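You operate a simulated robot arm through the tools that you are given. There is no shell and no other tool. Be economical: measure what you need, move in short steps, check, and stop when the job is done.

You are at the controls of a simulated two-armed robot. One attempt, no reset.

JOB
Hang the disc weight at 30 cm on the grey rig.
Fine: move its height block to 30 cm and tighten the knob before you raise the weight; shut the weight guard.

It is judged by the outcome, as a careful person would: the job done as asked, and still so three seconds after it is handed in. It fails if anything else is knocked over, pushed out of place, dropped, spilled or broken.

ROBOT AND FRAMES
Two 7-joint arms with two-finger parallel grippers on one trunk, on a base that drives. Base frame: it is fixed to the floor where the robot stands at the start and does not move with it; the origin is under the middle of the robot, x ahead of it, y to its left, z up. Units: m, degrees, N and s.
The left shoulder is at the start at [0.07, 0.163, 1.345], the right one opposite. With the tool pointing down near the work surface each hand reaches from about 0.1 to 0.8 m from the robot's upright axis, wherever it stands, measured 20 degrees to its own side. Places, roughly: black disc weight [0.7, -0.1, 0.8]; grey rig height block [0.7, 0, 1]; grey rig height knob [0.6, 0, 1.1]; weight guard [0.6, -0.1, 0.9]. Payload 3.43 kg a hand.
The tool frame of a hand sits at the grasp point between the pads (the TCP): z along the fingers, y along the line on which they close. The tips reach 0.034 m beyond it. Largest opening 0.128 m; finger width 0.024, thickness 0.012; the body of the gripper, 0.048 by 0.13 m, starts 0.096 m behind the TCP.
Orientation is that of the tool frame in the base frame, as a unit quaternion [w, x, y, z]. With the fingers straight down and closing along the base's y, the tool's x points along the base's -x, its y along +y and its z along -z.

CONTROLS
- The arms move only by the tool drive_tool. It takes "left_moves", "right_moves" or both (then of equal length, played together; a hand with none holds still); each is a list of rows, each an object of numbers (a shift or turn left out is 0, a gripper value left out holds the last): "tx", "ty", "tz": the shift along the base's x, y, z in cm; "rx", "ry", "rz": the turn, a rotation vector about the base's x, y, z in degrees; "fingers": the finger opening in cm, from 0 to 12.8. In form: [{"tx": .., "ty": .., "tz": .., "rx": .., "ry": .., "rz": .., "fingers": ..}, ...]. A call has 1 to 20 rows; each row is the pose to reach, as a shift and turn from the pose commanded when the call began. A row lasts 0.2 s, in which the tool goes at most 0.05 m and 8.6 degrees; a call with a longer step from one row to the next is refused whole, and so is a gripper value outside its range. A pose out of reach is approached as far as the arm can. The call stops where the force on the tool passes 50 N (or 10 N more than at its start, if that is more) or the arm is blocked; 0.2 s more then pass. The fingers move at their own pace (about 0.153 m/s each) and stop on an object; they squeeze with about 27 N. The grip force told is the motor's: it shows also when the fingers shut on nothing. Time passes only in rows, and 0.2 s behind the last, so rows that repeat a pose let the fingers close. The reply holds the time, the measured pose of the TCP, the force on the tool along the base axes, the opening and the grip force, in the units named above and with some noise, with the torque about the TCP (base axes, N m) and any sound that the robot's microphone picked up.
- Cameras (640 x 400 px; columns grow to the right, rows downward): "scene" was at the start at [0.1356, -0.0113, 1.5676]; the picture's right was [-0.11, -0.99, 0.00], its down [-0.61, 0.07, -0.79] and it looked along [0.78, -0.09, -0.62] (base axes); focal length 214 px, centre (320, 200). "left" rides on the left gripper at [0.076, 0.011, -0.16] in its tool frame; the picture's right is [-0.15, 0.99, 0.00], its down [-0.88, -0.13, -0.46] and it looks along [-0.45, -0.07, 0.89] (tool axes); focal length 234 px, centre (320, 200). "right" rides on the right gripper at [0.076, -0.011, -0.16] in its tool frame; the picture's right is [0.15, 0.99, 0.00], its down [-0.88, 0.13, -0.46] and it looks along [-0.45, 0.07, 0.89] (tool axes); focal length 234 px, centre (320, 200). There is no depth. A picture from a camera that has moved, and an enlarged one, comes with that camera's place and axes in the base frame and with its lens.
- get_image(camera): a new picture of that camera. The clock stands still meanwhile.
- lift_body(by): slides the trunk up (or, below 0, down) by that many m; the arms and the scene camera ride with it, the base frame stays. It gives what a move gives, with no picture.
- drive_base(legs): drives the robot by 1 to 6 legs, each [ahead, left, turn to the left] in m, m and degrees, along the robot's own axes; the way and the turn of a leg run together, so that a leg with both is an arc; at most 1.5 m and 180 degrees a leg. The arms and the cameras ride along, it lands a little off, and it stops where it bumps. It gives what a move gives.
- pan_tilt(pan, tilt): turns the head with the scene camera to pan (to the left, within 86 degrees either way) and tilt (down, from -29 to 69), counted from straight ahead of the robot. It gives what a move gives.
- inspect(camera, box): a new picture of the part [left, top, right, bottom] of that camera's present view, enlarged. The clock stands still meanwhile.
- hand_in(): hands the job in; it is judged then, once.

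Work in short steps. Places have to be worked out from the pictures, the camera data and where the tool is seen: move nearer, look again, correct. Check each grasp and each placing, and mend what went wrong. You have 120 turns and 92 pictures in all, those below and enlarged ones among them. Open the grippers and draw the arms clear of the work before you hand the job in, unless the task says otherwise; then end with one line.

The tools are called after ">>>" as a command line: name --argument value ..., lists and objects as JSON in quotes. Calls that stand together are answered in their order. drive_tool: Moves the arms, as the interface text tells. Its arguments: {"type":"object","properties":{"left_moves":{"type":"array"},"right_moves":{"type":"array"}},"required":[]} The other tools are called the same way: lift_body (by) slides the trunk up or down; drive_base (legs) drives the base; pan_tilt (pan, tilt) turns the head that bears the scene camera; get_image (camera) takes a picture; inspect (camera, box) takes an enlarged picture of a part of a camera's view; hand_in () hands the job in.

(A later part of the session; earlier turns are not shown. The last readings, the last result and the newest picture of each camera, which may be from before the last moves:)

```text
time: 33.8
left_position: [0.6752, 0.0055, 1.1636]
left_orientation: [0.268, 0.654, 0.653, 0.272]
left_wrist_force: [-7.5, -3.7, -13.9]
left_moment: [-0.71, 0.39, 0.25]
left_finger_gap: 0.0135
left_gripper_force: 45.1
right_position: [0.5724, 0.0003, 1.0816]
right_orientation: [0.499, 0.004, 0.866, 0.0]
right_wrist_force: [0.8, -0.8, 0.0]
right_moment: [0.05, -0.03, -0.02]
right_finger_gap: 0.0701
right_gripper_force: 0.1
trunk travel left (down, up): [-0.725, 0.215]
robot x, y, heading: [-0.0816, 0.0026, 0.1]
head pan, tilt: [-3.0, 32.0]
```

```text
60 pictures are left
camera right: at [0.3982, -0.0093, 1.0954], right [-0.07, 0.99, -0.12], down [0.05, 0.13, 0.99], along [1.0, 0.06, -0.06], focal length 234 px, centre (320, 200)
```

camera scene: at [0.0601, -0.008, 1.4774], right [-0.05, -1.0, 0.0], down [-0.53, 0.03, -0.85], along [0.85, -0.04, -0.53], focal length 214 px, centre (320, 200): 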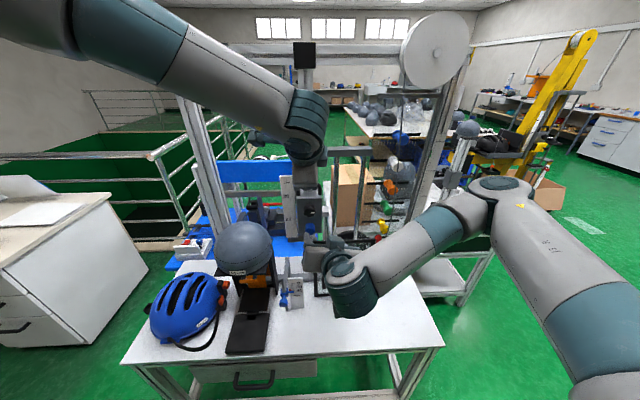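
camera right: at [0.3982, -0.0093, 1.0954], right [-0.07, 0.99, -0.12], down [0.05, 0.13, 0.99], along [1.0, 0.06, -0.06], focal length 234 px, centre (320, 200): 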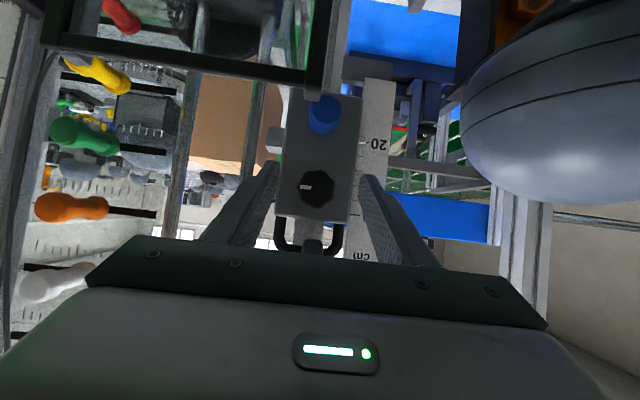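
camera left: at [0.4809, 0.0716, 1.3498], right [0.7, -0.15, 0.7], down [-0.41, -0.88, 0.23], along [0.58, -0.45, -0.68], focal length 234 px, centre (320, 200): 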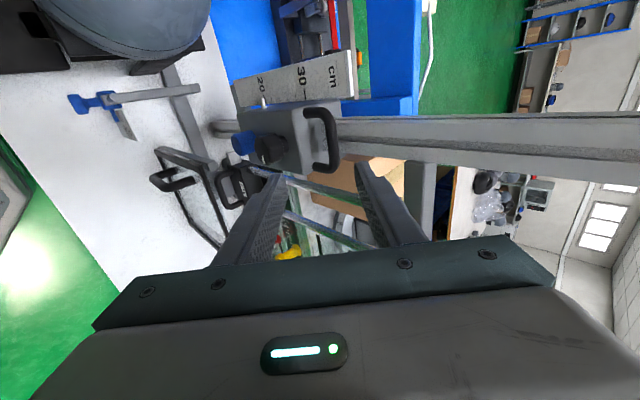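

Right hand is reached exactly, square in front of the knob. I advance 6 cm and close on the knob.

>>> drive_tool --right_moves '[{"tx": 2, "ty": -0.05}, {"tx": 4, "ty": -0.05}, {"tx": 5, "tz": 0.1}, {"tx": 6, "tz": 0.1}]'

>>> get_image --camera "right"

>>> inspect --camera "left" --box '[200, 100, 360, 260]'

```text
time: 34.8
left_position: [0.6753, 0.0055, 1.1633]
left_orientation: [0.269, 0.653, 0.654, 0.273]
left_wrist_force: [-7.1, -5.1, -14.7]
left_moment: [-1.06, 0.41, -0.02]
left_finger_gap: 0.0136
left_gripper_force: 45.2
right_position: [0.6324, 0.0004, 1.0806]
right_orientation: [0.499, 0.004, 0.866, 0.0]
right_wrist_force: [0.1, 0.9, -0.2]
right_moment: [0.04, 0.03, 0.0]
right_finger_gap: 0.0699
right_gripper_force: 0.1
trunk travel left (down, up): [-0.725, 0.215]
robot x, y, heading: [-0.0785, -0.002, 0.3]
head pan, tilt: [-3.0, 32.0]
```

```text
59 pictures are left
camera right: at [0.4566, -0.0095, 1.0949], right [-0.07, 0.99, -0.12], down [0.05, 0.13, 0.99], along [1.0, 0.06, -0.06], focal length 234 px, centre (320, 200)
```

right: 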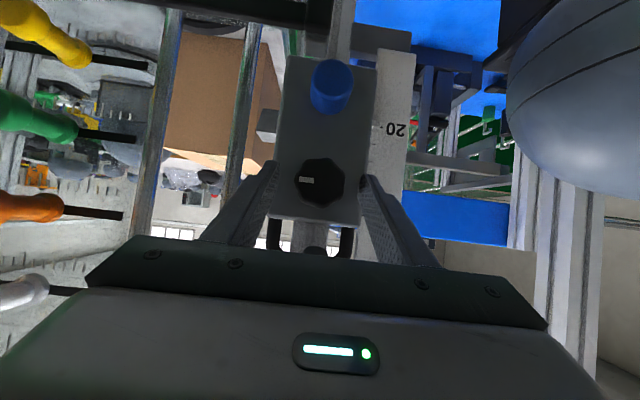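

```text
2.50 times, centred on (280, 180) of left
camera zoom: at [0.5701, 0.0814, 1.2842], right [0.7, -0.15, 0.7], down [-0.41, -0.88, 0.23], along [0.58, -0.45, -0.68], focal length 585 px, centre (420, 250)
```

zoom: 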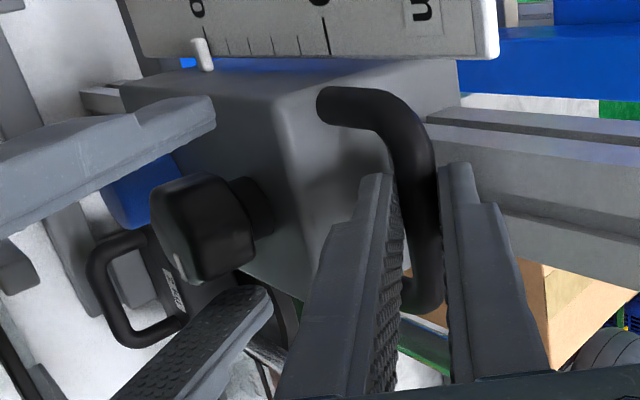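

Fingers straddle the knob nicely. Close on it.

>>> drive_tool --right_moves '[{"tx": 0.5, "fingers": 5}, {"tx": 0.5, "fingers": 3}, {"tx": 0.5, "fingers": 1.5}, {"tx": 0.5, "fingers": 1.5}]'

>>> inspect --camera "left" --box '[200, 100, 360, 260]'

```text
time: 35.8
left_position: [0.6765, 0.005, 1.1638]
left_orientation: [0.268, 0.653, 0.654, 0.273]
left_wrist_force: [13.7, -3.6, -24.9]
left_moment: [-0.86, 0.18, 0.21]
left_finger_gap: 0.0135
left_gripper_force: 44.3
right_position: [0.6351, 0.0006, 1.0806]
right_orientation: [0.499, 0.002, 0.867, 0.002]
right_wrist_force: [-31.7, -6.0, 4.5]
right_moment: [-0.17, 0.27, 0.26]
right_finger_gap: 0.0411
right_gripper_force: 45.4
trunk travel left (down, up): [-0.725, 0.215]
robot x, y, heading: [-0.0767, -0.0025, 0.3]
head pan, tilt: [-3.0, 32.0]
```

```text
2.50 times, centred on (280, 180) of left
camera zoom: at [0.5698, 0.0809, 1.2843], right [0.7, -0.15, 0.7], down [-0.41, -0.88, 0.22], along [0.58, -0.44, -0.68], focal length 585 px, centre (420, 250)
```

zoom: 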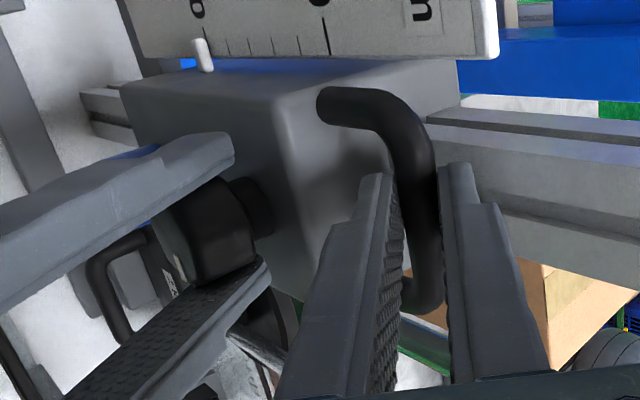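

The knob is gripped (4.1 cm). I ease the push and turn it counter-clockwise as seen from the front (rx negative), watching the torque.

>>> drive_tool --right_moves '[{"tx": -0.35}, {"tx": -0.35, "ty": 0.07, "rx": -4}, {"tx": -0.35, "ty": 0.13, "rx": -8}, {"tx": -0.35, "ty": 0.2, "tz": -0.02, "rx": -12}, {"tx": -0.35, "ty": 0.26, "tz": -0.04, "rx": -16}, {"tx": -0.35, "ty": 0.33, "tz": -0.06, "rx": -20}]'

>>> inspect --camera "left" --box '[200, 100, 360, 260]'

```text
time: 37.2
left_position: [0.6761, 0.0068, 1.1637]
left_orientation: [0.268, 0.653, 0.654, 0.272]
left_wrist_force: [-15.2, -1.1, -11.8]
left_moment: [-0.13, 0.51, 0.88]
left_finger_gap: 0.0138
left_gripper_force: 45.2
right_position: [0.6346, 0.0047, 1.0819]
right_orientation: [0.493, -0.083, 0.853, -0.151]
right_wrist_force: [11.5, -3.2, 0.5]
right_moment: [0.66, -0.29, 0.05]
right_finger_gap: 0.0417
right_gripper_force: 44.5
trunk travel left (down, up): [-0.725, 0.215]
robot x, y, heading: [-0.0765, -0.0021, 0.3]
head pan, tilt: [-3.0, 32.0]
```

```text
2.50 times, centred on (280, 180) of left
camera zoom: at [0.5701, 0.0814, 1.2842], right [0.7, -0.15, 0.7], down [-0.41, -0.88, 0.23], along [0.58, -0.45, -0.68], focal length 585 px, centre (420, 250)
```

zoom: 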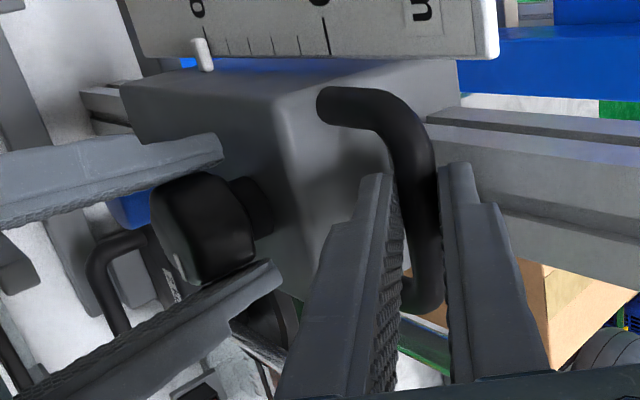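

Turned 20° with ~0.7 N·m resistance. Continue to 60°.

>>> drive_tool --right_moves '[{"ty": 0.1, "tz": -0.04, "rx": -7}, {"ty": 0.2, "tz": -0.08, "rx": -14}, {"ty": 0.29, "tz": -0.14, "rx": -21}, {"ty": 0.37, "tz": -0.2, "rx": -28}, {"ty": 0.44, "tz": -0.28, "rx": -35}, {"ty": 0.49, "tz": -0.36, "rx": -40}]'

>>> get_image --camera "left"

>>> get_image --camera "right"

```text
time: 38.6
left_position: [0.6748, 0.0059, 1.1639]
left_orientation: [0.268, 0.653, 0.653, 0.273]
left_wrist_force: [-10.2, -4.3, -14.6]
left_moment: [-0.36, 0.44, 0.62]
left_finger_gap: 0.0137
left_gripper_force: 45.2
right_position: [0.6327, 0.01, 1.0765]
right_orientation: [0.433, -0.248, 0.75, -0.434]
right_wrist_force: [1.8, 1.0, -0.7]
right_moment: [0.58, -0.14, -0.11]
right_finger_gap: 0.0414
right_gripper_force: 44.3
trunk travel left (down, up): [-0.725, 0.215]
robot x, y, heading: [-0.0798, -0.0004, 0.3]
head pan, tilt: [-3.0, 32.0]
```

```text
55 pictures are left
camera left: at [0.57, 0.0814, 1.2842], right [0.7, -0.15, 0.7], down [-0.41, -0.88, 0.23], along [0.58, -0.45, -0.68], focal length 234 px, centre (320, 200)
```

left: 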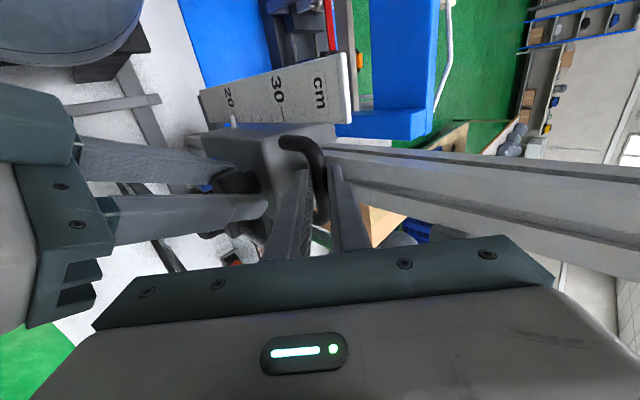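

```text
54 pictures are left
camera right: at [0.4575, 0.0165, 1.0926], right [-0.07, 0.39, -0.92], down [0.05, 0.92, 0.39], along [1.0, -0.02, -0.08], focal length 234 px, centre (320, 200)
```

right: 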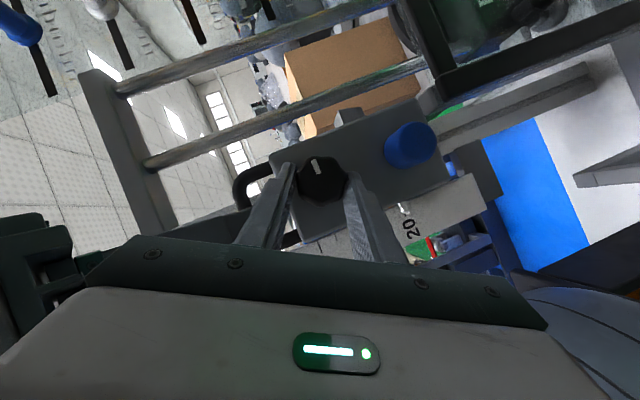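

The knob's white mark still points right: the fingers slipped around it. I open the right hand slightly and test whether the block is in fact clamped, lifting gently with the left.

>>> drive_tool --right_moves '[{"fingers": 7}, {"fingers": 7}, {"fingers": 7, "tx": -2}, {"tx": -4}, {"tx": -4}]' --left_moves '[{"tz": 0}, {"tz": 0}, {"tz": 0.4}, {"tz": 0.8}, {"tz": 1.0}]'

>>> inspect --camera "right" --box '[240, 100, 480, 260]'

```text
time: 39.8
left_position: [0.6756, 0.0068, 1.1638]
left_orientation: [0.263, 0.655, 0.655, 0.269]
left_wrist_force: [-12.5, -5.1, -45.3]
left_moment: [-0.56, 1.04, 0.53]
left_finger_gap: 0.0137
left_gripper_force: 45.1
right_position: [0.5957, 0.0099, 1.0748]
right_orientation: [0.434, -0.247, 0.75, -0.433]
right_wrist_force: [0.5, -0.5, -0.4]
right_moment: [-0.01, -0.02, 0.02]
right_finger_gap: 0.07
right_gripper_force: 0.1
trunk travel left (down, up): [-0.725, 0.215]
robot x, y, heading: [-0.0809, -0.0002, 0.5]
head pan, tilt: [-3.0, 32.0]
```

```text
2.50 times, centred on (360, 180) of right
camera zoom: at [0.4199, 0.0176, 1.0899], right [-0.07, 0.39, -0.92], down [0.05, 0.92, 0.39], along [1.0, -0.02, -0.08], focal length 585 px, centre (220, 250)
```

zoom: 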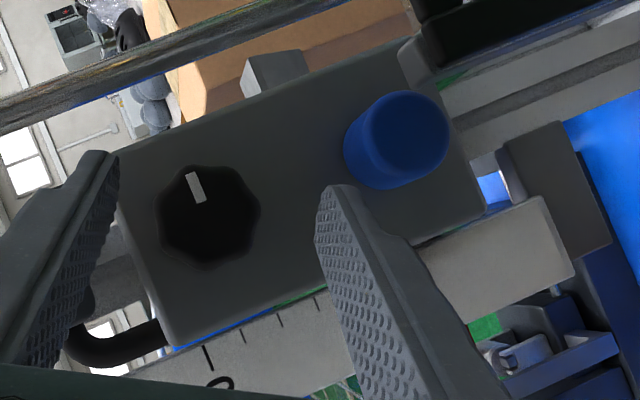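

The block is firmly clamped and the knob did not turn counter-clockwise. I ease the left hand, regrip the knob at this roll and try the other way.

>>> drive_tool --right_moves '[{"tx": 2}, {"tx": 4}, {"tx": 4, "fingers": 3}, {"tx": 4, "fingers": 1.5}, {"tx": 4, "fingers": 1.5}, {"tx": 4, "ty": -0.04, "tz": 0.06, "rx": 6}, {"tx": 4, "ty": -0.08, "tz": 0.13, "rx": 12}, {"tx": 4, "ty": -0.13, "tz": 0.19, "rx": 18}, {"tx": 4, "ty": -0.2, "tz": 0.25, "rx": 24}, {"tx": 4, "ty": -0.28, "tz": 0.3, "rx": 30}]' --left_moves '[{"tz": -0.5}, {"tz": -0.8}, {"tz": -0.8}, {"tz": -0.8}, {"tz": -0.8}, {"tz": -0.8}, {"tz": -0.8}, {"tz": -0.8}, {"tz": -0.8}, {"tz": -0.8}]'

>>> inspect --camera "right" --box '[240, 100, 480, 260]'

```text
time: 42.0
left_position: [0.6743, 0.0061, 1.1647]
left_orientation: [0.268, 0.653, 0.654, 0.273]
left_wrist_force: [-14.7, -5.1, -19.8]
left_moment: [-0.79, 0.86, 0.23]
left_finger_gap: 0.0135
left_gripper_force: 44.9
right_position: [0.6345, 0.0058, 1.081]
right_orientation: [0.484, -0.124, 0.837, -0.224]
right_wrist_force: [10.8, -5.0, 7.9]
right_moment: [-0.12, 0.9, -0.4]
right_finger_gap: 0.041
right_gripper_force: 45.0
trunk travel left (down, up): [-0.725, 0.215]
robot x, y, heading: [-0.0821, 0.0009, 0.2]
head pan, tilt: [-3.0, 32.0]
```

```text
2.50 times, centred on (360, 180) of right
camera zoom: at [0.4592, 0.0035, 1.0979], right [-0.06, 0.8, -0.6], down [0.05, 0.6, 0.8], along [1.0, 0.02, -0.08], focal length 585 px, centre (220, 250)
```

zoom: 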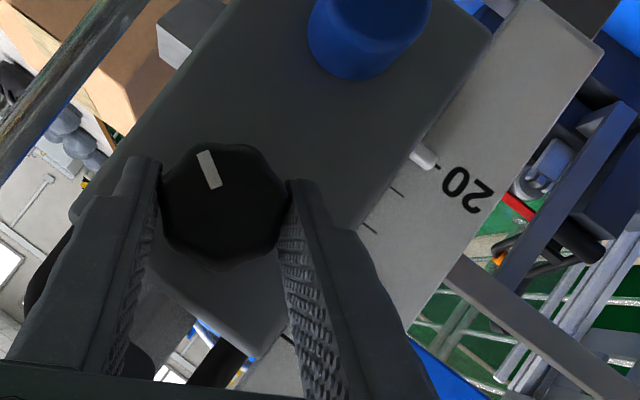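

The knob now turned with the hand (mark 27° lower), with little resistance. Continue that way while watching the load on the left hand.

>>> drive_tool --right_moves '[{"ty": -0.1, "tz": 0.04, "rx": 7}, {"ty": -0.22, "tz": 0.08, "rx": 14}, {"ty": -0.34, "tz": 0.11, "rx": 21}, {"ty": -0.47, "tz": 0.13, "rx": 28}, {"ty": -0.59, "tz": 0.13, "rx": 35}, {"ty": -0.7, "tz": 0.12, "rx": 42}, {"ty": -0.82, "tz": 0.08, "rx": 49}, {"ty": -0.95, "tz": 0.02, "rx": 56}]'

>>> inspect --camera "right" --box '[240, 100, 480, 260]'

```text
time: 43.8
left_position: [0.674, 0.0061, 1.1659]
left_orientation: [0.268, 0.653, 0.654, 0.273]
left_wrist_force: [-23.6, -6.1, -5.7]
left_moment: [0.17, 0.64, 1.2]
left_finger_gap: 0.0135
left_gripper_force: 45.0
right_position: [0.6345, -0.0051, 1.0815]
right_orientation: [0.487, 0.116, 0.843, 0.196]
right_wrist_force: [25.8, -1.8, 4.4]
right_moment: [-0.05, -0.66, -0.07]
right_finger_gap: 0.0413
right_gripper_force: 44.8
trunk travel left (down, up): [-0.725, 0.215]
robot x, y, heading: [-0.0798, -0.0013, 0.4]
head pan, tilt: [-3.0, 32.0]
```

```text
2.50 times, centred on (360, 180) of right
camera zoom: at [0.459, -0.0195, 1.0898], right [-0.07, 0.94, 0.33], down [0.05, -0.32, 0.94], along [1.0, 0.08, -0.02], focal length 585 px, centre (220, 250)
```

zoom: 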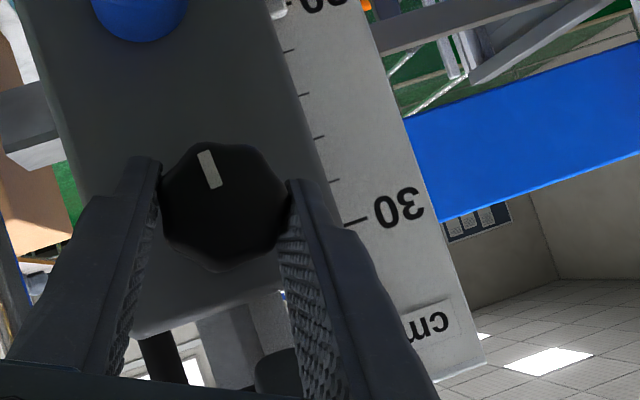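

The knob has turned about 85° clockwise and the left hand crept up 1 mm, which suggests it is loosening. I let go of the knob, back off, and test-lift the block 1 cm.

>>> drive_tool --right_moves '[{"fingers": 7}, {"fingers": 7}, {"tx": -2.5}, {"tx": -5}, {"tx": -5}, {"tx": -5}, {"tx": -5}]' --left_moves '[{}, {}, {}, {}, {"tz": 0.3}, {"tz": 0.6}, {"tz": 1.0}]'

>>> inspect --camera "left" --box '[180, 60, 420, 260]'

```text
time: 45.4
left_position: [0.6757, 0.0071, 1.1765]
left_orientation: [0.269, 0.652, 0.654, 0.273]
left_wrist_force: [-5.1, -7.2, -8.8]
left_moment: [-0.53, 0.21, 0.4]
left_finger_gap: 0.0138
left_gripper_force: 45.1
right_position: [0.5843, -0.0042, 1.0814]
right_orientation: [0.486, 0.116, 0.844, 0.196]
right_wrist_force: [-0.4, -0.8, -0.6]
right_moment: [0.0, -0.03, 0.02]
right_finger_gap: 0.0701
right_gripper_force: 0.1
trunk travel left (down, up): [-0.725, 0.215]
robot x, y, heading: [-0.0747, -0.0009, 0.1]
head pan, tilt: [-3.0, 32.0]
```

```text
2.00 times, centred on (300, 160) of left
camera zoom: at [0.5695, 0.0813, 1.2965], right [0.7, -0.15, 0.7], down [-0.41, -0.88, 0.22], along [0.58, -0.45, -0.68], focal length 468 px, centre (360, 280)
```

zoom: 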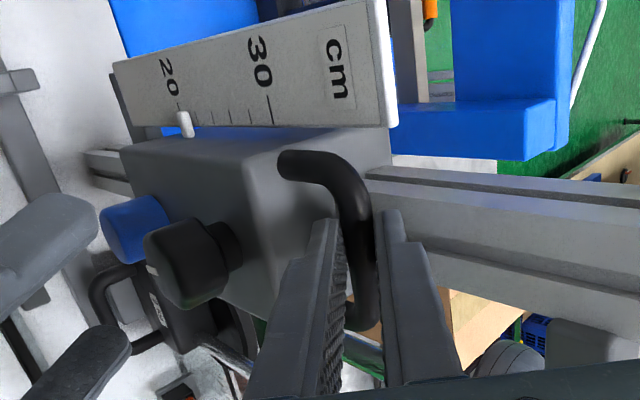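

It slides freely with ~9 N load. I raise it to left-hand z ≈ 1.264 (10 cm above its clamped height).

>>> drive_tool --left_moves '[{"tz": 1}, {"tz": 2}, {"tz": 3}, {"tz": 4}, {"tz": 5}, {"tz": 6}, {"tz": 7}, {"tz": 8}, {"tz": 8.75}, {"tz": 8.75}]'

>>> inspect --camera "left" --box '[180, 60, 420, 260]'

>>> inspect --camera "right" --box '[240, 100, 480, 300]'

```text
time: 46.5
left_position: [0.6706, 0.0114, 1.1863]
left_orientation: [0.271, 0.653, 0.652, 0.273]
left_wrist_force: [25.1, -13.6, -6.5]
left_moment: [-0.69, -0.42, 0.37]
left_finger_gap: 0.0137
left_gripper_force: 44.9
left hand out of reach, approached as far as the arm can: row 1, 2, 3, 4, 5
right_position: [0.5901, -0.0055, 1.0789]
right_orientation: [0.484, 0.116, 0.845, 0.196]
right_wrist_force: [-0.7, 0.4, 0.3]
right_moment: [-0.01, 0.02, -0.03]
right_finger_gap: 0.07
right_gripper_force: 0.0
trunk travel left (down, up): [-0.725, 0.215]
robot x, y, heading: [-0.0773, -0.003, 0.1]
head pan, tilt: [-3.0, 32.0]
stopped in row 5 (left hand): the force on the tool passed its limit at 68 N (the readings are from after the stop); the commanded pose is now the measured one
```

```text
2.00 times, centred on (300, 160) of left
camera zoom: at [0.5658, 0.0865, 1.3076], right [0.7, -0.15, 0.7], down [-0.42, -0.88, 0.23], along [0.58, -0.45, -0.67], focal length 468 px, centre (360, 280)
```

zoom: 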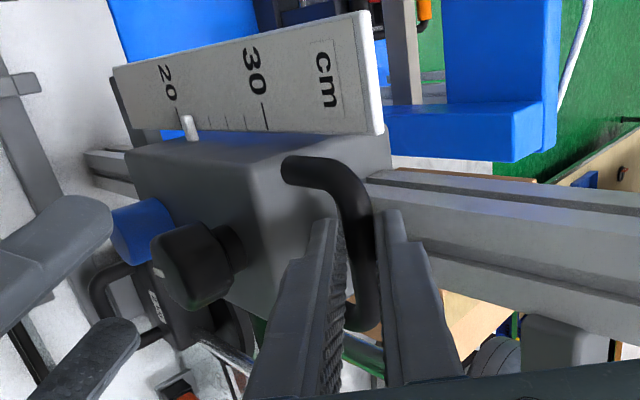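

```text
2.00 times, centred on (360, 200) of right
camera zoom: at [0.4133, -0.0204, 1.0876], right [-0.06, 0.94, 0.32], down [0.05, -0.32, 0.95], along [1.0, 0.08, -0.03], focal length 468 px, centre (240, 200)
```

zoom: 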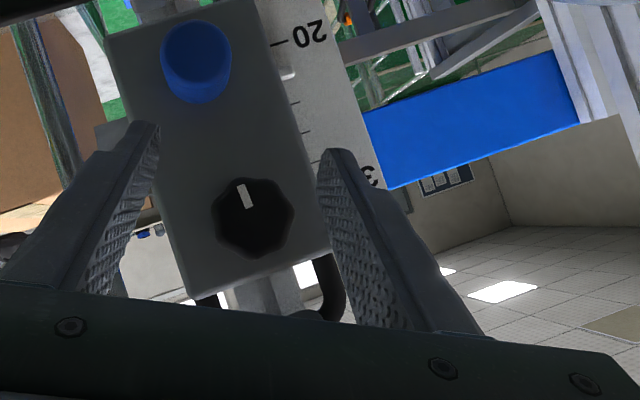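

The left arm hits its reach limit going up, so I let it back 0.6 cm to a comfortable pose and raise the trunk instead, carrying the block along.

>>> drive_tool --left_moves '[{"tx": 0.2, "ty": -0.2, "tz": -0.3}, {"tx": 0.4, "ty": -0.4, "tz": -0.7}, {"tx": 0.45, "ty": -0.5, "tz": -1.0}]'

>>> lift_body --by 0.04

```text
time: 47.3
left_position: [0.6712, 0.0097, 1.1789]
left_orientation: [0.271, 0.651, 0.653, 0.274]
left_wrist_force: [17.2, -1.0, 2.9]
left_moment: [-0.97, -0.44, -0.14]
left_finger_gap: 0.0138
left_gripper_force: 44.7
right_position: [0.5851, -0.0026, 1.0813]
right_orientation: [0.485, 0.117, 0.845, 0.195]
right_wrist_force: [-0.2, 0.2, 0.7]
right_moment: [-0.01, 0.0, 0.04]
right_finger_gap: 0.0701
right_gripper_force: 0.1
trunk travel left (down, up): [-0.725, 0.215]
robot x, y, heading: [-0.0777, -0.0021, 0.2]
head pan, tilt: [-3.0, 32.0]
```

```text
time: 48.1
left_position: [0.6709, 0.0102, 1.2204]
left_orientation: [0.27, 0.652, 0.653, 0.274]
left_wrist_force: [10.2, 1.7, -6.6]
left_moment: [0.31, 0.0, 1.17]
left_finger_gap: 0.0138
left_gripper_force: 45.2
right_position: [0.5858, -0.0027, 1.1202]
right_orientation: [0.485, 0.117, 0.845, 0.194]
right_wrist_force: [0.0, 0.4, -0.3]
right_moment: [-0.01, -0.01, 0.01]
right_finger_gap: 0.0702
right_gripper_force: 0.1
trunk travel left (down, up): [-0.765, 0.175]
robot x, y, heading: [-0.08, -0.0017, 0.2]
head pan, tilt: [-3.0, 32.0]
```

The block rides up with the trunk. Another 4.2 cm, then look at the pointer.

>>> lift_body --by 0.042

>>> inspect --camera "left" --box '[180, 40, 340, 180]'

>>> inspect --camera "right" --box '[280, 90, 440, 230]'

```text
time: 48.9
left_position: [0.671, 0.0109, 1.2625]
left_orientation: [0.27, 0.653, 0.653, 0.274]
left_wrist_force: [7.3, 5.1, -5.4]
left_moment: [0.3, 0.05, 1.12]
left_finger_gap: 0.0137
left_gripper_force: 45.2
right_position: [0.5866, -0.0029, 1.1616]
right_orientation: [0.485, 0.116, 0.845, 0.195]
right_wrist_force: [-0.2, 0.4, 0.3]
right_moment: [-0.03, -0.03, -0.02]
right_finger_gap: 0.07
right_gripper_force: 0.1
trunk travel left (down, up): [-0.807, 0.133]
robot x, y, heading: [-0.0822, 0.0005, 0.3]
head pan, tilt: [-3.0, 32.0]
```

```text
2.86 times, centred on (260, 110) of left
camera zoom: at [0.5649, 0.0857, 1.3822], right [0.7, -0.15, 0.7], down [-0.41, -0.88, 0.22], along [0.59, -0.45, -0.67], focal length 669 px, centre (491, 457)
```

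zoom: 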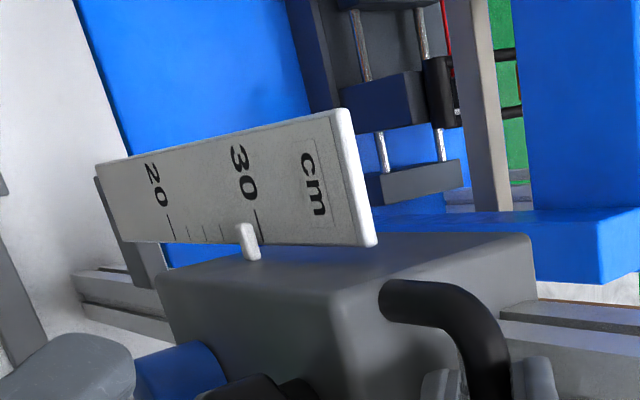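

```text
2.86 times, centred on (360, 160) of right
camera zoom: at [0.4101, -0.018, 1.1712], right [-0.07, 0.94, 0.32], down [0.05, -0.32, 0.95], along [1.0, 0.08, -0.02], focal length 669 px, centre (206, 314)
```

zoom: 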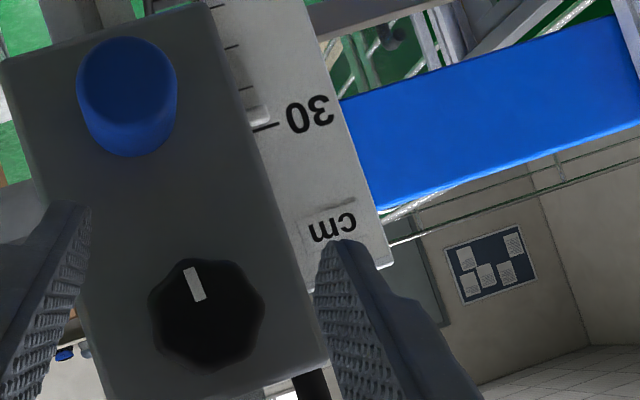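

The pointer is slightly below 30. I check with the scene camera.

>>> inspect --camera "scene" --box '[250, 160, 350, 250]'

```text
4.44 times, centred on (300, 205) of scene
camera zoom: at [0.0635, -0.0055, 1.5588], right [-0.05, -1.0, 0.0], down [-0.53, 0.03, -0.85], along [0.85, -0.04, -0.53], focal length 953 px, centre (409, 178)
```

zoom: 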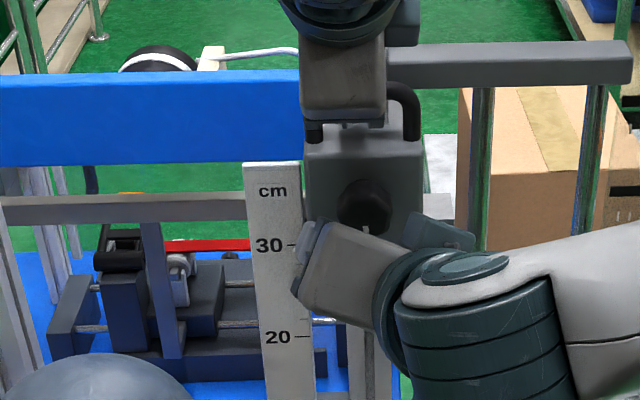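

Right hand blocks the view. I raise the trunk 4 mm more, and lower/back the right hand so its camera looks at the pointer level.

>>> lift_body --by 0.004

>>> drive_tool --right_moves '[{"tx": -2, "tz": -0.5, "rx": -5}, {"tx": -3, "tz": -2.5, "rx": -10}, {"tx": -3, "tz": -4.5, "rx": -15}, {"tx": -3, "tz": -6.5, "rx": -20}, {"tx": -3, "tz": -7.5, "rx": -26}]'

>>> inspect --camera "right" --box '[280, 90, 440, 230]'

```text
time: 49.5
left_position: [0.6707, 0.0104, 1.2644]
left_orientation: [0.27, 0.652, 0.654, 0.273]
left_wrist_force: [5.2, 5.9, -11.1]
left_moment: [-0.06, 0.2, 0.75]
left_finger_gap: 0.0137
left_gripper_force: 44.9
right_position: [0.5856, -0.0029, 1.1666]
right_orientation: [0.485, 0.117, 0.845, 0.194]
right_wrist_force: [0.2, 0.6, -0.1]
right_moment: [-0.01, 0.0, -0.01]
right_finger_gap: 0.0704
right_gripper_force: 0.1
trunk travel left (down, up): [-0.811, 0.129]
robot x, y, heading: [-0.0773, 0.0008, 0.4]
head pan, tilt: [-3.0, 32.0]
```

```text
time: 50.7
left_position: [0.671, 0.0113, 1.2659]
left_orientation: [0.271, 0.652, 0.653, 0.274]
left_wrist_force: [5.7, 6.3, -8.7]
left_moment: [-0.44, 0.1, 0.27]
left_finger_gap: 0.0137
left_gripper_force: 44.6
right_position: [0.5565, -0.0039, 1.0923]
right_orientation: [0.499, 0.003, 0.866, -0.001]
right_wrist_force: [0.6, 0.8, 0.1]
right_moment: [-0.04, -0.02, -0.02]
right_finger_gap: 0.0698
right_gripper_force: 0.0
trunk travel left (down, up): [-0.811, 0.129]
robot x, y, heading: [-0.0815, -0.0009, 0.1]
head pan, tilt: [-3.0, 32.0]
```

```text
2.86 times, centred on (360, 160) of right
camera zoom: at [0.3806, -0.0129, 1.1062], right [-0.07, 0.99, -0.13], down [0.05, 0.13, 0.99], along [1.0, 0.06, -0.06], focal length 669 px, centre (206, 314)
```

zoom: 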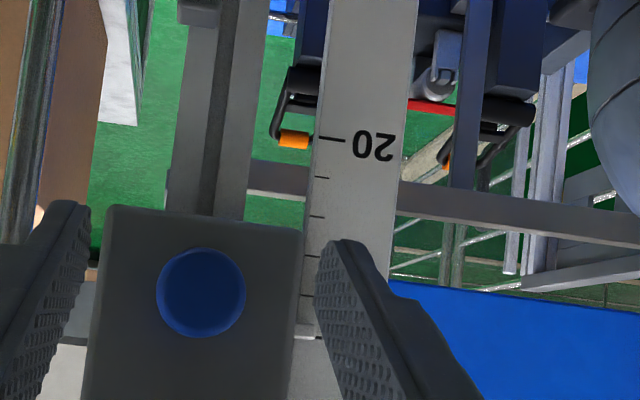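

Ticks are 39 px per 2 cm; the pointer shows near row 337 where 30 should be ~334. I open the right fingers wide to see it clearly.

>>> drive_tool --right_moves '[{"tz": 1, "fingers": 11}, {"tz": 1, "fingers": 12.5}]'

>>> inspect --camera "right" --box '[320, 120, 400, 190]'

```text
time: 51.3
left_position: [0.67, 0.0103, 1.2667]
left_orientation: [0.271, 0.652, 0.653, 0.273]
left_wrist_force: [7.6, 5.5, -6.0]
left_moment: [-0.42, -0.05, 0.38]
left_finger_gap: 0.0134
left_gripper_force: 45.3
right_position: [0.556, -0.0025, 1.1017]
right_orientation: [0.498, 0.004, 0.867, -0.001]
right_wrist_force: [-0.4, 0.5, 0.1]
right_moment: [-0.03, -0.02, 0.01]
right_finger_gap: 0.1251
right_gripper_force: 0.1
trunk travel left (down, up): [-0.811, 0.129]
robot x, y, heading: [-0.0777, -0.0021, 0.5]
head pan, tilt: [-3.0, 32.0]
```

```text
5.71 times, centred on (360, 155) of right
camera zoom: at [0.3804, -0.0126, 1.1163], right [-0.07, 0.99, -0.12], down [0.05, 0.13, 0.99], along [1.0, 0.06, -0.06], focal length 1338 px, centre (91, 457)
```

zoom: 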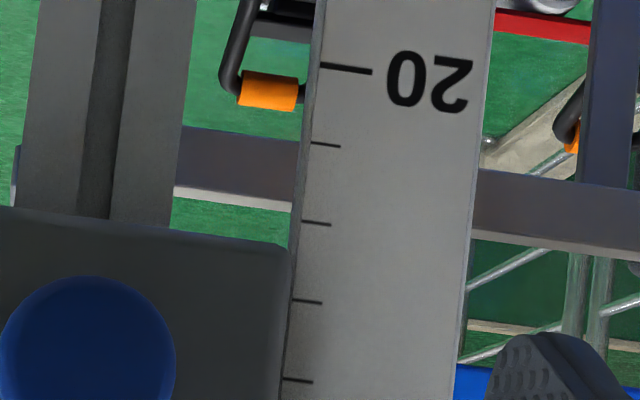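

>>> inspect --camera "right" --box '[320, 150, 400, 220]'

```text
5.71 times, centred on (360, 185) of right
camera zoom: at [0.3804, -0.0126, 1.1163], right [-0.07, 0.99, -0.12], down [0.05, 0.13, 0.99], along [1.0, 0.06, -0.06], focal length 1338 px, centre (91, 286)
```

zoom: 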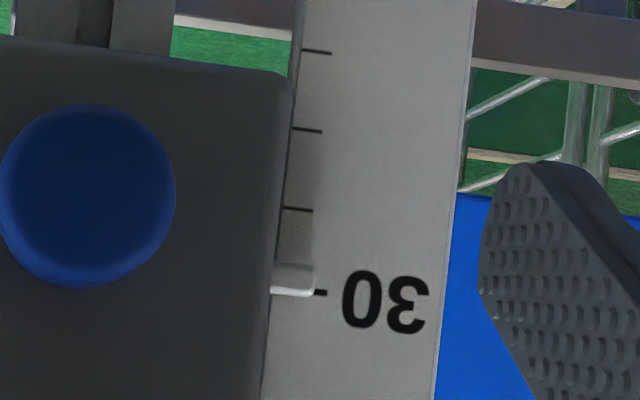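

The pointer's centre is about 3 mm below the 30 tick. Raise the trunk 3 mm and re-check.

>>> lift_body --by 0.003

>>> inspect --camera "right" --box '[320, 150, 400, 220]'

```text
time: 51.8
left_position: [0.6712, 0.011, 1.2682]
left_orientation: [0.27, 0.653, 0.653, 0.272]
left_wrist_force: [5.4, 5.5, -12.3]
left_moment: [-0.53, 0.21, 0.33]
left_finger_gap: 0.0138
left_gripper_force: 44.7
right_position: [0.556, -0.0036, 1.1044]
right_orientation: [0.499, 0.004, 0.867, -0.001]
right_wrist_force: [0.0, -0.7, 0.2]
right_moment: [0.03, -0.01, -0.02]
right_finger_gap: 0.1249
right_gripper_force: 0.1
trunk travel left (down, up): [-0.814, 0.126]
robot x, y, heading: [-0.0796, -0.0016, -0.0]
head pan, tilt: [-3.0, 32.0]
```

```text
5.71 times, centred on (360, 185) of right
camera zoom: at [0.3809, -0.0126, 1.119], right [-0.07, 0.99, -0.12], down [0.05, 0.13, 0.99], along [1.0, 0.06, -0.06], focal length 1338 px, centre (91, 286)
```

zoom: 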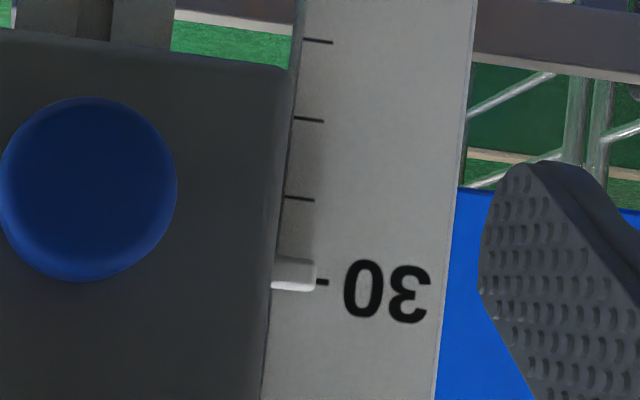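

Still ~1.5–2 mm low; raise 2 mm more.

>>> lift_body --by 0.003

>>> inspect --camera "right" --box '[320, 150, 400, 220]'

```text
time: 52.3
left_position: [0.6709, 0.0099, 1.2708]
left_orientation: [0.27, 0.652, 0.654, 0.273]
left_wrist_force: [4.7, 4.3, -10.3]
left_moment: [-0.34, 0.15, 0.52]
left_finger_gap: 0.0136
left_gripper_force: 45.0
right_position: [0.5563, -0.0031, 1.1075]
right_orientation: [0.499, 0.004, 0.867, 0.0]
right_wrist_force: [-0.9, -0.9, -0.1]
right_moment: [0.02, 0.0, 0.01]
right_finger_gap: 0.1253
right_gripper_force: 0.0
trunk travel left (down, up): [-0.817, 0.123]
robot x, y, heading: [-0.0787, 0.0006, 0.4]
head pan, tilt: [-3.0, 32.0]
```

```text
5.71 times, centred on (360, 185) of right
camera zoom: at [0.3806, -0.0127, 1.1222], right [-0.07, 0.99, -0.12], down [0.05, 0.13, 0.99], along [1.0, 0.06, -0.06], focal length 1338 px, centre (91, 286)
```

zoom: 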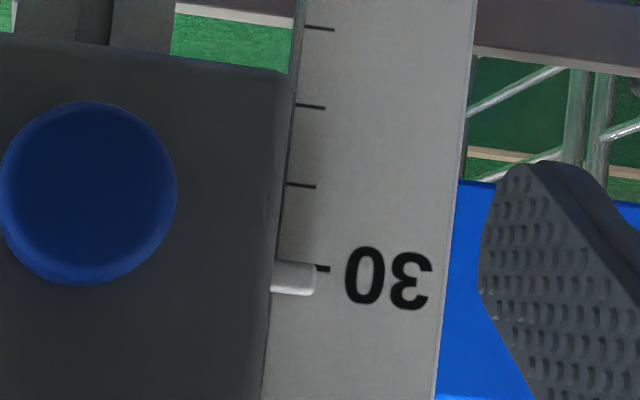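

Now ~2 mm high. Lower 2 mm.

>>> lift_body --by -0.002

>>> inspect --camera "right" --box '[320, 150, 400, 220]'

```text
time: 52.8
left_position: [0.67, 0.0105, 1.2717]
left_orientation: [0.271, 0.651, 0.654, 0.274]
left_wrist_force: [7.5, 4.5, -1.3]
left_moment: [-0.11, -0.12, 0.65]
left_finger_gap: 0.0137
left_gripper_force: 44.8
right_position: [0.5557, -0.0026, 1.1064]
right_orientation: [0.499, 0.004, 0.867, -0.001]
right_wrist_force: [0.0, -0.4, -0.6]
right_moment: [0.02, -0.02, -0.01]
right_finger_gap: 0.1253
right_gripper_force: 0.1
trunk travel left (down, up): [-0.815, 0.125]
robot x, y, heading: [-0.0756, 0.0001, 0.1]
head pan, tilt: [-3.0, 32.0]
```

```text
5.71 times, centred on (360, 185) of right
camera zoom: at [0.38, -0.0128, 1.1206], right [-0.07, 0.99, -0.12], down [0.05, 0.13, 0.99], along [1.0, 0.06, -0.06], focal length 1338 px, centre (91, 286)
```

zoom: 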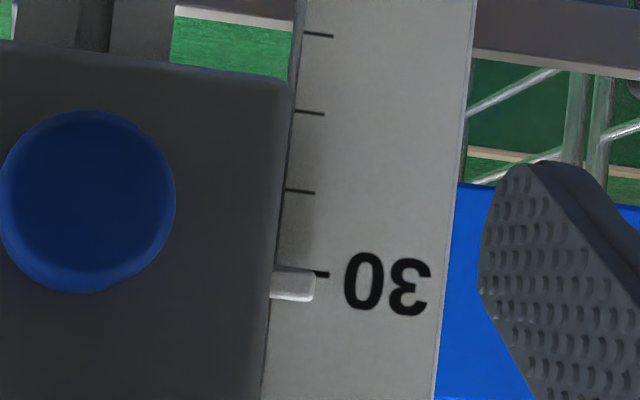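

Friction holds the block; lower 3 mm more.

>>> lift_body --by -0.003

>>> inspect --camera "right" --box '[320, 150, 400, 220]'

```text
time: 53.4
left_position: [0.6712, 0.01, 1.268]
left_orientation: [0.272, 0.651, 0.653, 0.274]
left_wrist_force: [11.3, 4.8, 3.2]
left_moment: [-0.25, -0.41, 0.54]
left_finger_gap: 0.0136
left_gripper_force: 45.0
right_position: [0.5562, -0.0027, 1.1033]
right_orientation: [0.499, 0.004, 0.866, -0.001]
right_wrist_force: [1.2, 0.1, 0.2]
right_moment: [-0.01, 0.0, 0.02]
right_finger_gap: 0.125
right_gripper_force: 0.0
trunk travel left (down, up): [-0.812, 0.128]
robot x, y, heading: [-0.0799, 0.0032, -0.0]
head pan, tilt: [-3.0, 32.0]
```

```text
5.71 times, centred on (360, 185) of right
camera zoom: at [0.3801, -0.0128, 1.1175], right [-0.07, 0.99, -0.12], down [0.05, 0.13, 0.99], along [1.0, 0.06, -0.06], focal length 1338 px, centre (91, 286)
```

zoom: 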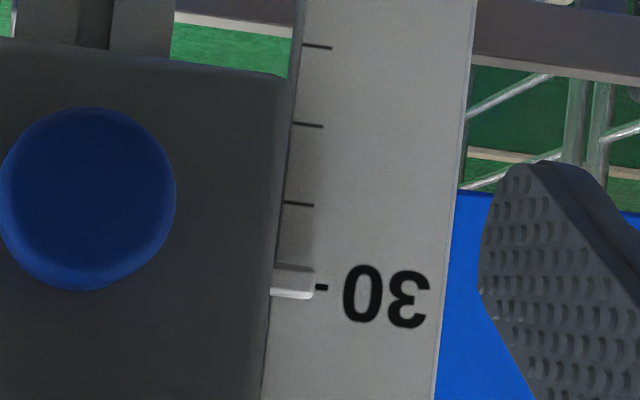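

Pointer is on 30 within about a millimetre. Now the right hand goes to the knob at z ≈ 1.171, rolled +34° ready for a counter-clockwise tightening stroke.

>>> drive_tool --right_moves '[{"tz": 2, "rx": 8, "fingers": 7}, {"tz": 4, "rx": 16, "fingers": 7}, {"tz": 6, "ty": -0.1, "rx": 24}, {"tz": 7.6, "ty": -0.25, "rx": 32}, {"tz": 7.6, "ty": -0.25, "rx": 34}, {"tx": 2.5, "tz": 7.6, "ty": -0.25, "rx": 34}, {"tx": 5, "tz": 7.6, "ty": -0.25, "rx": 34}]'

>>> get_image --camera "right"

```text
time: 55.0
left_position: [0.6712, 0.0105, 1.2659]
left_orientation: [0.27, 0.652, 0.653, 0.273]
left_wrist_force: [12.6, 4.7, -1.6]
left_moment: [-0.37, -0.25, 0.43]
left_finger_gap: 0.0137
left_gripper_force: 45.2
right_position: [0.6062, -0.0051, 1.1789]
right_orientation: [0.476, 0.15, 0.829, 0.253]
right_wrist_force: [0.4, -1.0, 0.6]
right_moment: [0.04, 0.01, 0.0]
right_finger_gap: 0.0702
right_gripper_force: 0.1
trunk travel left (down, up): [-0.812, 0.128]
robot x, y, heading: [-0.0806, 0.0041, 0.1]
head pan, tilt: [-3.0, 32.0]
```

```text
37 pictures are left
camera right: at [0.43, -0.0223, 1.1849], right [-0.07, 0.89, 0.45], down [0.05, -0.45, 0.89], along [1.0, 0.08, -0.01], focal length 234 px, centre (320, 200)
```

right: 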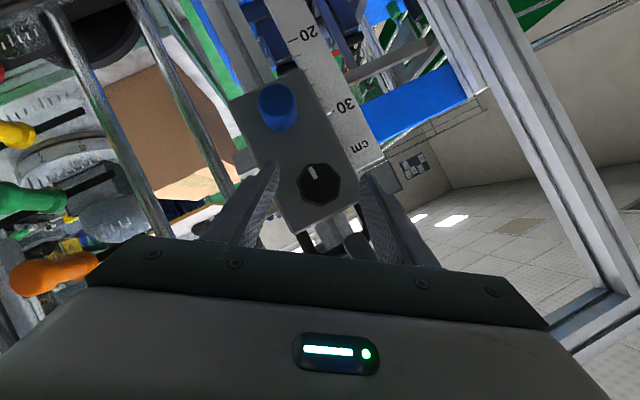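

Knob lines up between the fingers. Advance, close, and turn counter-clockwise.

>>> drive_tool --right_moves '[{"tx": 1.5}, {"tx": 2.8}, {"tx": 2.8, "fingers": 4}, {"tx": 2.8, "fingers": 1.5}, {"tx": 2.8, "fingers": 1.5}, {"tx": 2.8, "ty": 0.12, "tz": 0.05, "rx": -8}, {"tx": 2.8, "ty": 0.25, "tz": 0.1, "rx": -16}, {"tx": 2.8, "ty": 0.38, "tz": 0.14, "rx": -24}, {"tx": 2.8, "ty": 0.5, "tz": 0.16, "rx": -32}, {"tx": 2.8, "ty": 0.64, "tz": 0.15, "rx": -40}, {"tx": 2.8, "ty": 0.78, "tz": 0.12, "rx": -48}, {"tx": 2.8, "ty": 0.9, "tz": 0.08, "rx": -56}, {"tx": 2.8, "ty": 1.02, "tz": 0.03, "rx": -64}]'

>>> inspect --camera "right" --box '[240, 90, 440, 250]'

```text
time: 57.8
left_position: [0.672, 0.0102, 1.2658]
left_orientation: [0.27, 0.653, 0.653, 0.273]
left_wrist_force: [24.1, 4.4, -14.1]
left_moment: [-0.34, -0.21, 0.48]
left_finger_gap: 0.0135
left_gripper_force: 45.3
right_position: [0.6347, 0.0058, 1.1796]
right_orientation: [0.483, -0.127, 0.836, -0.225]
right_wrist_force: [-18.2, 1.5, 7.2]
right_moment: [0.0, -0.27, -0.17]
right_finger_gap: 0.0412
right_gripper_force: 44.7
trunk travel left (down, up): [-0.812, 0.128]
robot x, y, heading: [-0.0764, 0.0009, 0.5]
head pan, tilt: [-3.0, 32.0]
```

```text
2.50 times, centred on (340, 170) of right
camera zoom: at [0.4584, 0.0039, 1.1965], right [-0.07, 0.79, -0.6], down [0.05, 0.61, 0.79], along [1.0, 0.03, -0.08], focal length 585 px, centre (270, 275)
```

zoom: 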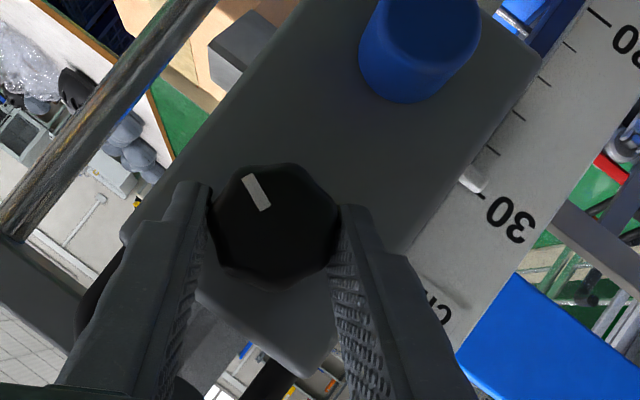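

Turned 64°, mark still ~25° short of its original place. Continue until the torque rises.

>>> drive_tool --right_moves '[{"ty": 0.09, "tz": -0.07, "rx": -8}, {"ty": 0.17, "tz": -0.14, "rx": -16}, {"ty": 0.25, "tz": -0.22, "rx": -24}, {"ty": 0.32, "tz": -0.31, "rx": -31}, {"ty": 0.36, "tz": -0.38, "rx": -36}]'

>>> inspect --camera "right" --box '[240, 90, 440, 250]'

```text
time: 59.0
left_position: [0.6711, 0.0099, 1.267]
left_orientation: [0.271, 0.653, 0.653, 0.271]
left_wrist_force: [4.3, 2.6, -3.5]
left_moment: [-0.35, 0.0, 0.44]
left_finger_gap: 0.0137
left_gripper_force: 45.0
right_position: [0.6351, 0.0087, 1.1741]
right_orientation: [0.419, -0.27, 0.727, -0.472]
right_wrist_force: [0.4, 7.1, -11.6]
right_moment: [1.0, 0.18, -0.3]
right_finger_gap: 0.0412
right_gripper_force: 45.1
trunk travel left (down, up): [-0.812, 0.128]
robot x, y, heading: [-0.0788, -0.004, 0.3]
head pan, tilt: [-3.0, 32.0]
```

```text
2.50 times, centred on (340, 170) of right
camera zoom: at [0.4595, 0.0181, 1.1892], right [-0.07, 0.29, -0.95], down [0.05, 0.96, 0.29], along [1.0, -0.03, -0.08], focal length 585 px, centre (270, 275)
```

zoom: 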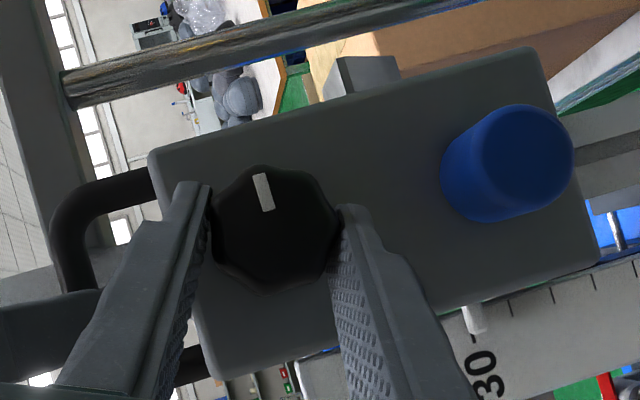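

Torque reached 1.0 N·m and the mark is back in its original place: tight. I let go of the knob, back off, and check the pointer and the clamp with a gentle downward push of the left hand.

>>> drive_tool --right_moves '[{"fingers": 7}, {"fingers": 7}, {"tx": -2.5}, {"tx": -5}, {"tx": -8, "tz": -1, "rx": 8}, {"tx": -8, "tz": -3, "rx": 16}, {"tx": -8, "tz": -5, "rx": 24}, {"tx": -8, "tz": -6, "rx": 32}, {"tx": -8, "tz": -6.5, "rx": 40}, {"tx": -8, "tz": -7, "rx": 48}, {"tx": -8, "tz": -7, "rx": 56}, {"tx": -8, "tz": -7, "rx": 64, "fingers": 12}]' --left_moves '[{}, {}, {}, {}, {}, {"tz": -0.3}, {"tz": -0.6}, {"tz": -0.6}, {"tz": -0.6}, {"tz": -0.6}, {"tz": -0.6}, {"tz": -0.6}]'

>>> inspect --camera "right" --box '[290, 130, 410, 230]'

```text
time: 61.5
left_position: [0.6707, 0.0106, 1.2649]
left_orientation: [0.274, 0.649, 0.654, 0.277]
left_wrist_force: [19.5, 4.4, 32.1]
left_moment: [-0.1, -1.15, 0.66]
left_finger_gap: 0.0136
left_gripper_force: 45.1
right_position: [0.5528, 0.0082, 1.107]
right_orientation: [0.501, -0.005, 0.865, -0.014]
right_wrist_force: [0.0, -0.8, 0.5]
right_moment: [0.0, -0.03, 0.01]
right_finger_gap: 0.12
right_gripper_force: 0.1
trunk travel left (down, up): [-0.812, 0.128]
robot x, y, heading: [-0.0799, 0.0013, 0.2]
head pan, tilt: [-3.0, 32.0]
```

```text
4.00 times, centred on (350, 180) of right
camera zoom: at [0.3763, -0.0009, 1.1215], right [-0.07, 0.99, -0.16], down [0.05, 0.16, 0.99], along [1.0, 0.06, -0.06], focal length 937 px, centre (200, 280)
```

zoom: 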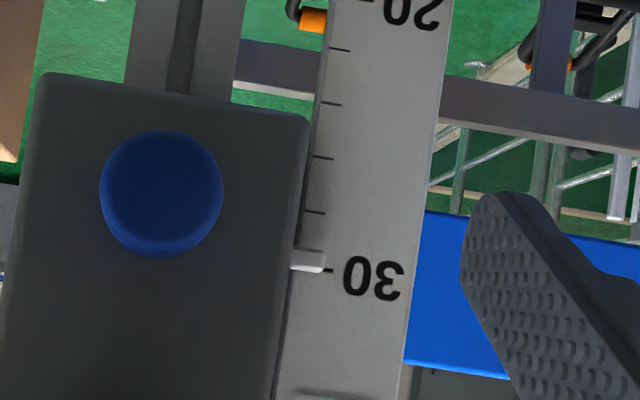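

The clamp holds 30 N downward and the pointer reads 30. I relieve and release the left hand, draw it off diagonally, and move the right hand back so I can study the guard.

>>> drive_tool --left_moves '[{"tz": 0.6}, {"tz": 0.6, "fingers": 3.4}, {"tz": 0.6, "fingers": 3.4}, {"tx": -1.5, "tz": 2.1}, {"tx": -3, "tz": 3.6}, {"tx": -6, "tz": 6}, {"tx": -9.5, "tz": 8}, {"tx": -13, "ty": 3, "tz": 8}, {"tx": -16, "ty": 7, "tz": 8}, {"tx": -19, "ty": 11, "tz": 8}]' --right_moves '[{"tx": -1}, {"tx": -2}, {"tx": -3}, {"tx": -4}, {"tx": -4, "ty": -3}, {"tx": -4, "ty": -6}, {"tx": -4, "ty": -10}, {"tx": -4, "ty": -14}, {"tx": -4, "ty": -18}, {"tx": -4, "ty": -22}]'

>>> get_image --camera "right"

>>> get_image --camera "scene"

```text
time: 63.8
left_position: [0.4769, 0.1273, 1.3411]
left_orientation: [0.273, 0.651, 0.654, 0.273]
left_wrist_force: [-0.1, 0.3, -0.5]
left_moment: [-0.05, -0.01, -0.06]
left_finger_gap: 0.034
left_gripper_force: 0.0
right_position: [0.5143, -0.1949, 1.1178]
right_orientation: [0.497, -0.006, 0.868, -0.02]
right_wrist_force: [-0.4, 0.4, 0.0]
right_moment: [-0.04, 0.01, -0.03]
right_finger_gap: 0.12
right_gripper_force: 0.0
right hand out of reach, approached as far as the arm can: row 10
trunk travel left (down, up): [-0.812, 0.128]
robot x, y, heading: [-0.0786, 0.0019, 0.0]
head pan, tilt: [-3.0, 32.0]
```

```text
33 pictures are left
camera right: at [0.3376, -0.2038, 1.1335], right [-0.06, 0.98, -0.17], down [0.05, 0.17, 0.98], along [1.0, 0.05, -0.06], focal length 234 px, centre (320, 200)
```

right: 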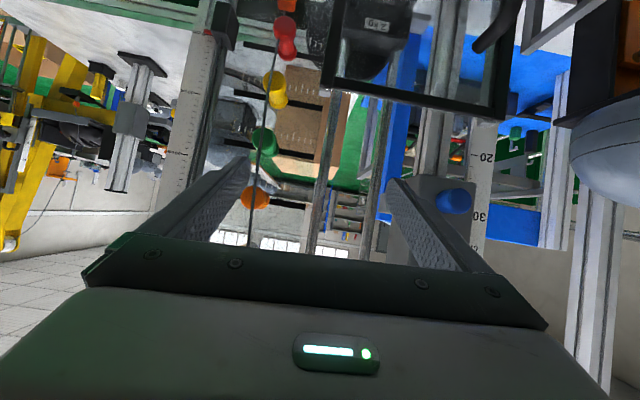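

```text
32 pictures are left
camera scene: at [0.0583, 0.0026, 1.5641], right [-0.05, -1.0, 0.01], down [-0.53, 0.02, -0.85], along [0.85, -0.04, -0.53], focal length 214 px, centre (320, 200)
```

scene: 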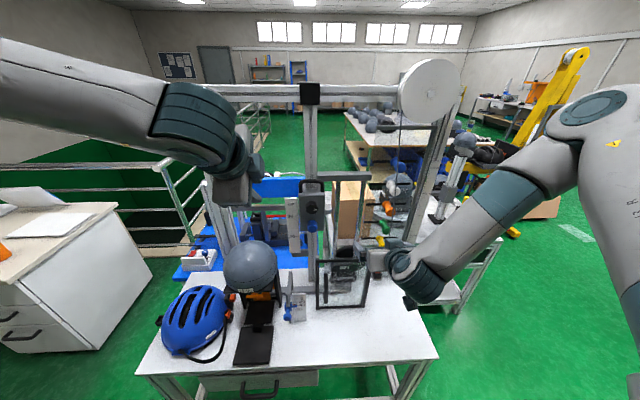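

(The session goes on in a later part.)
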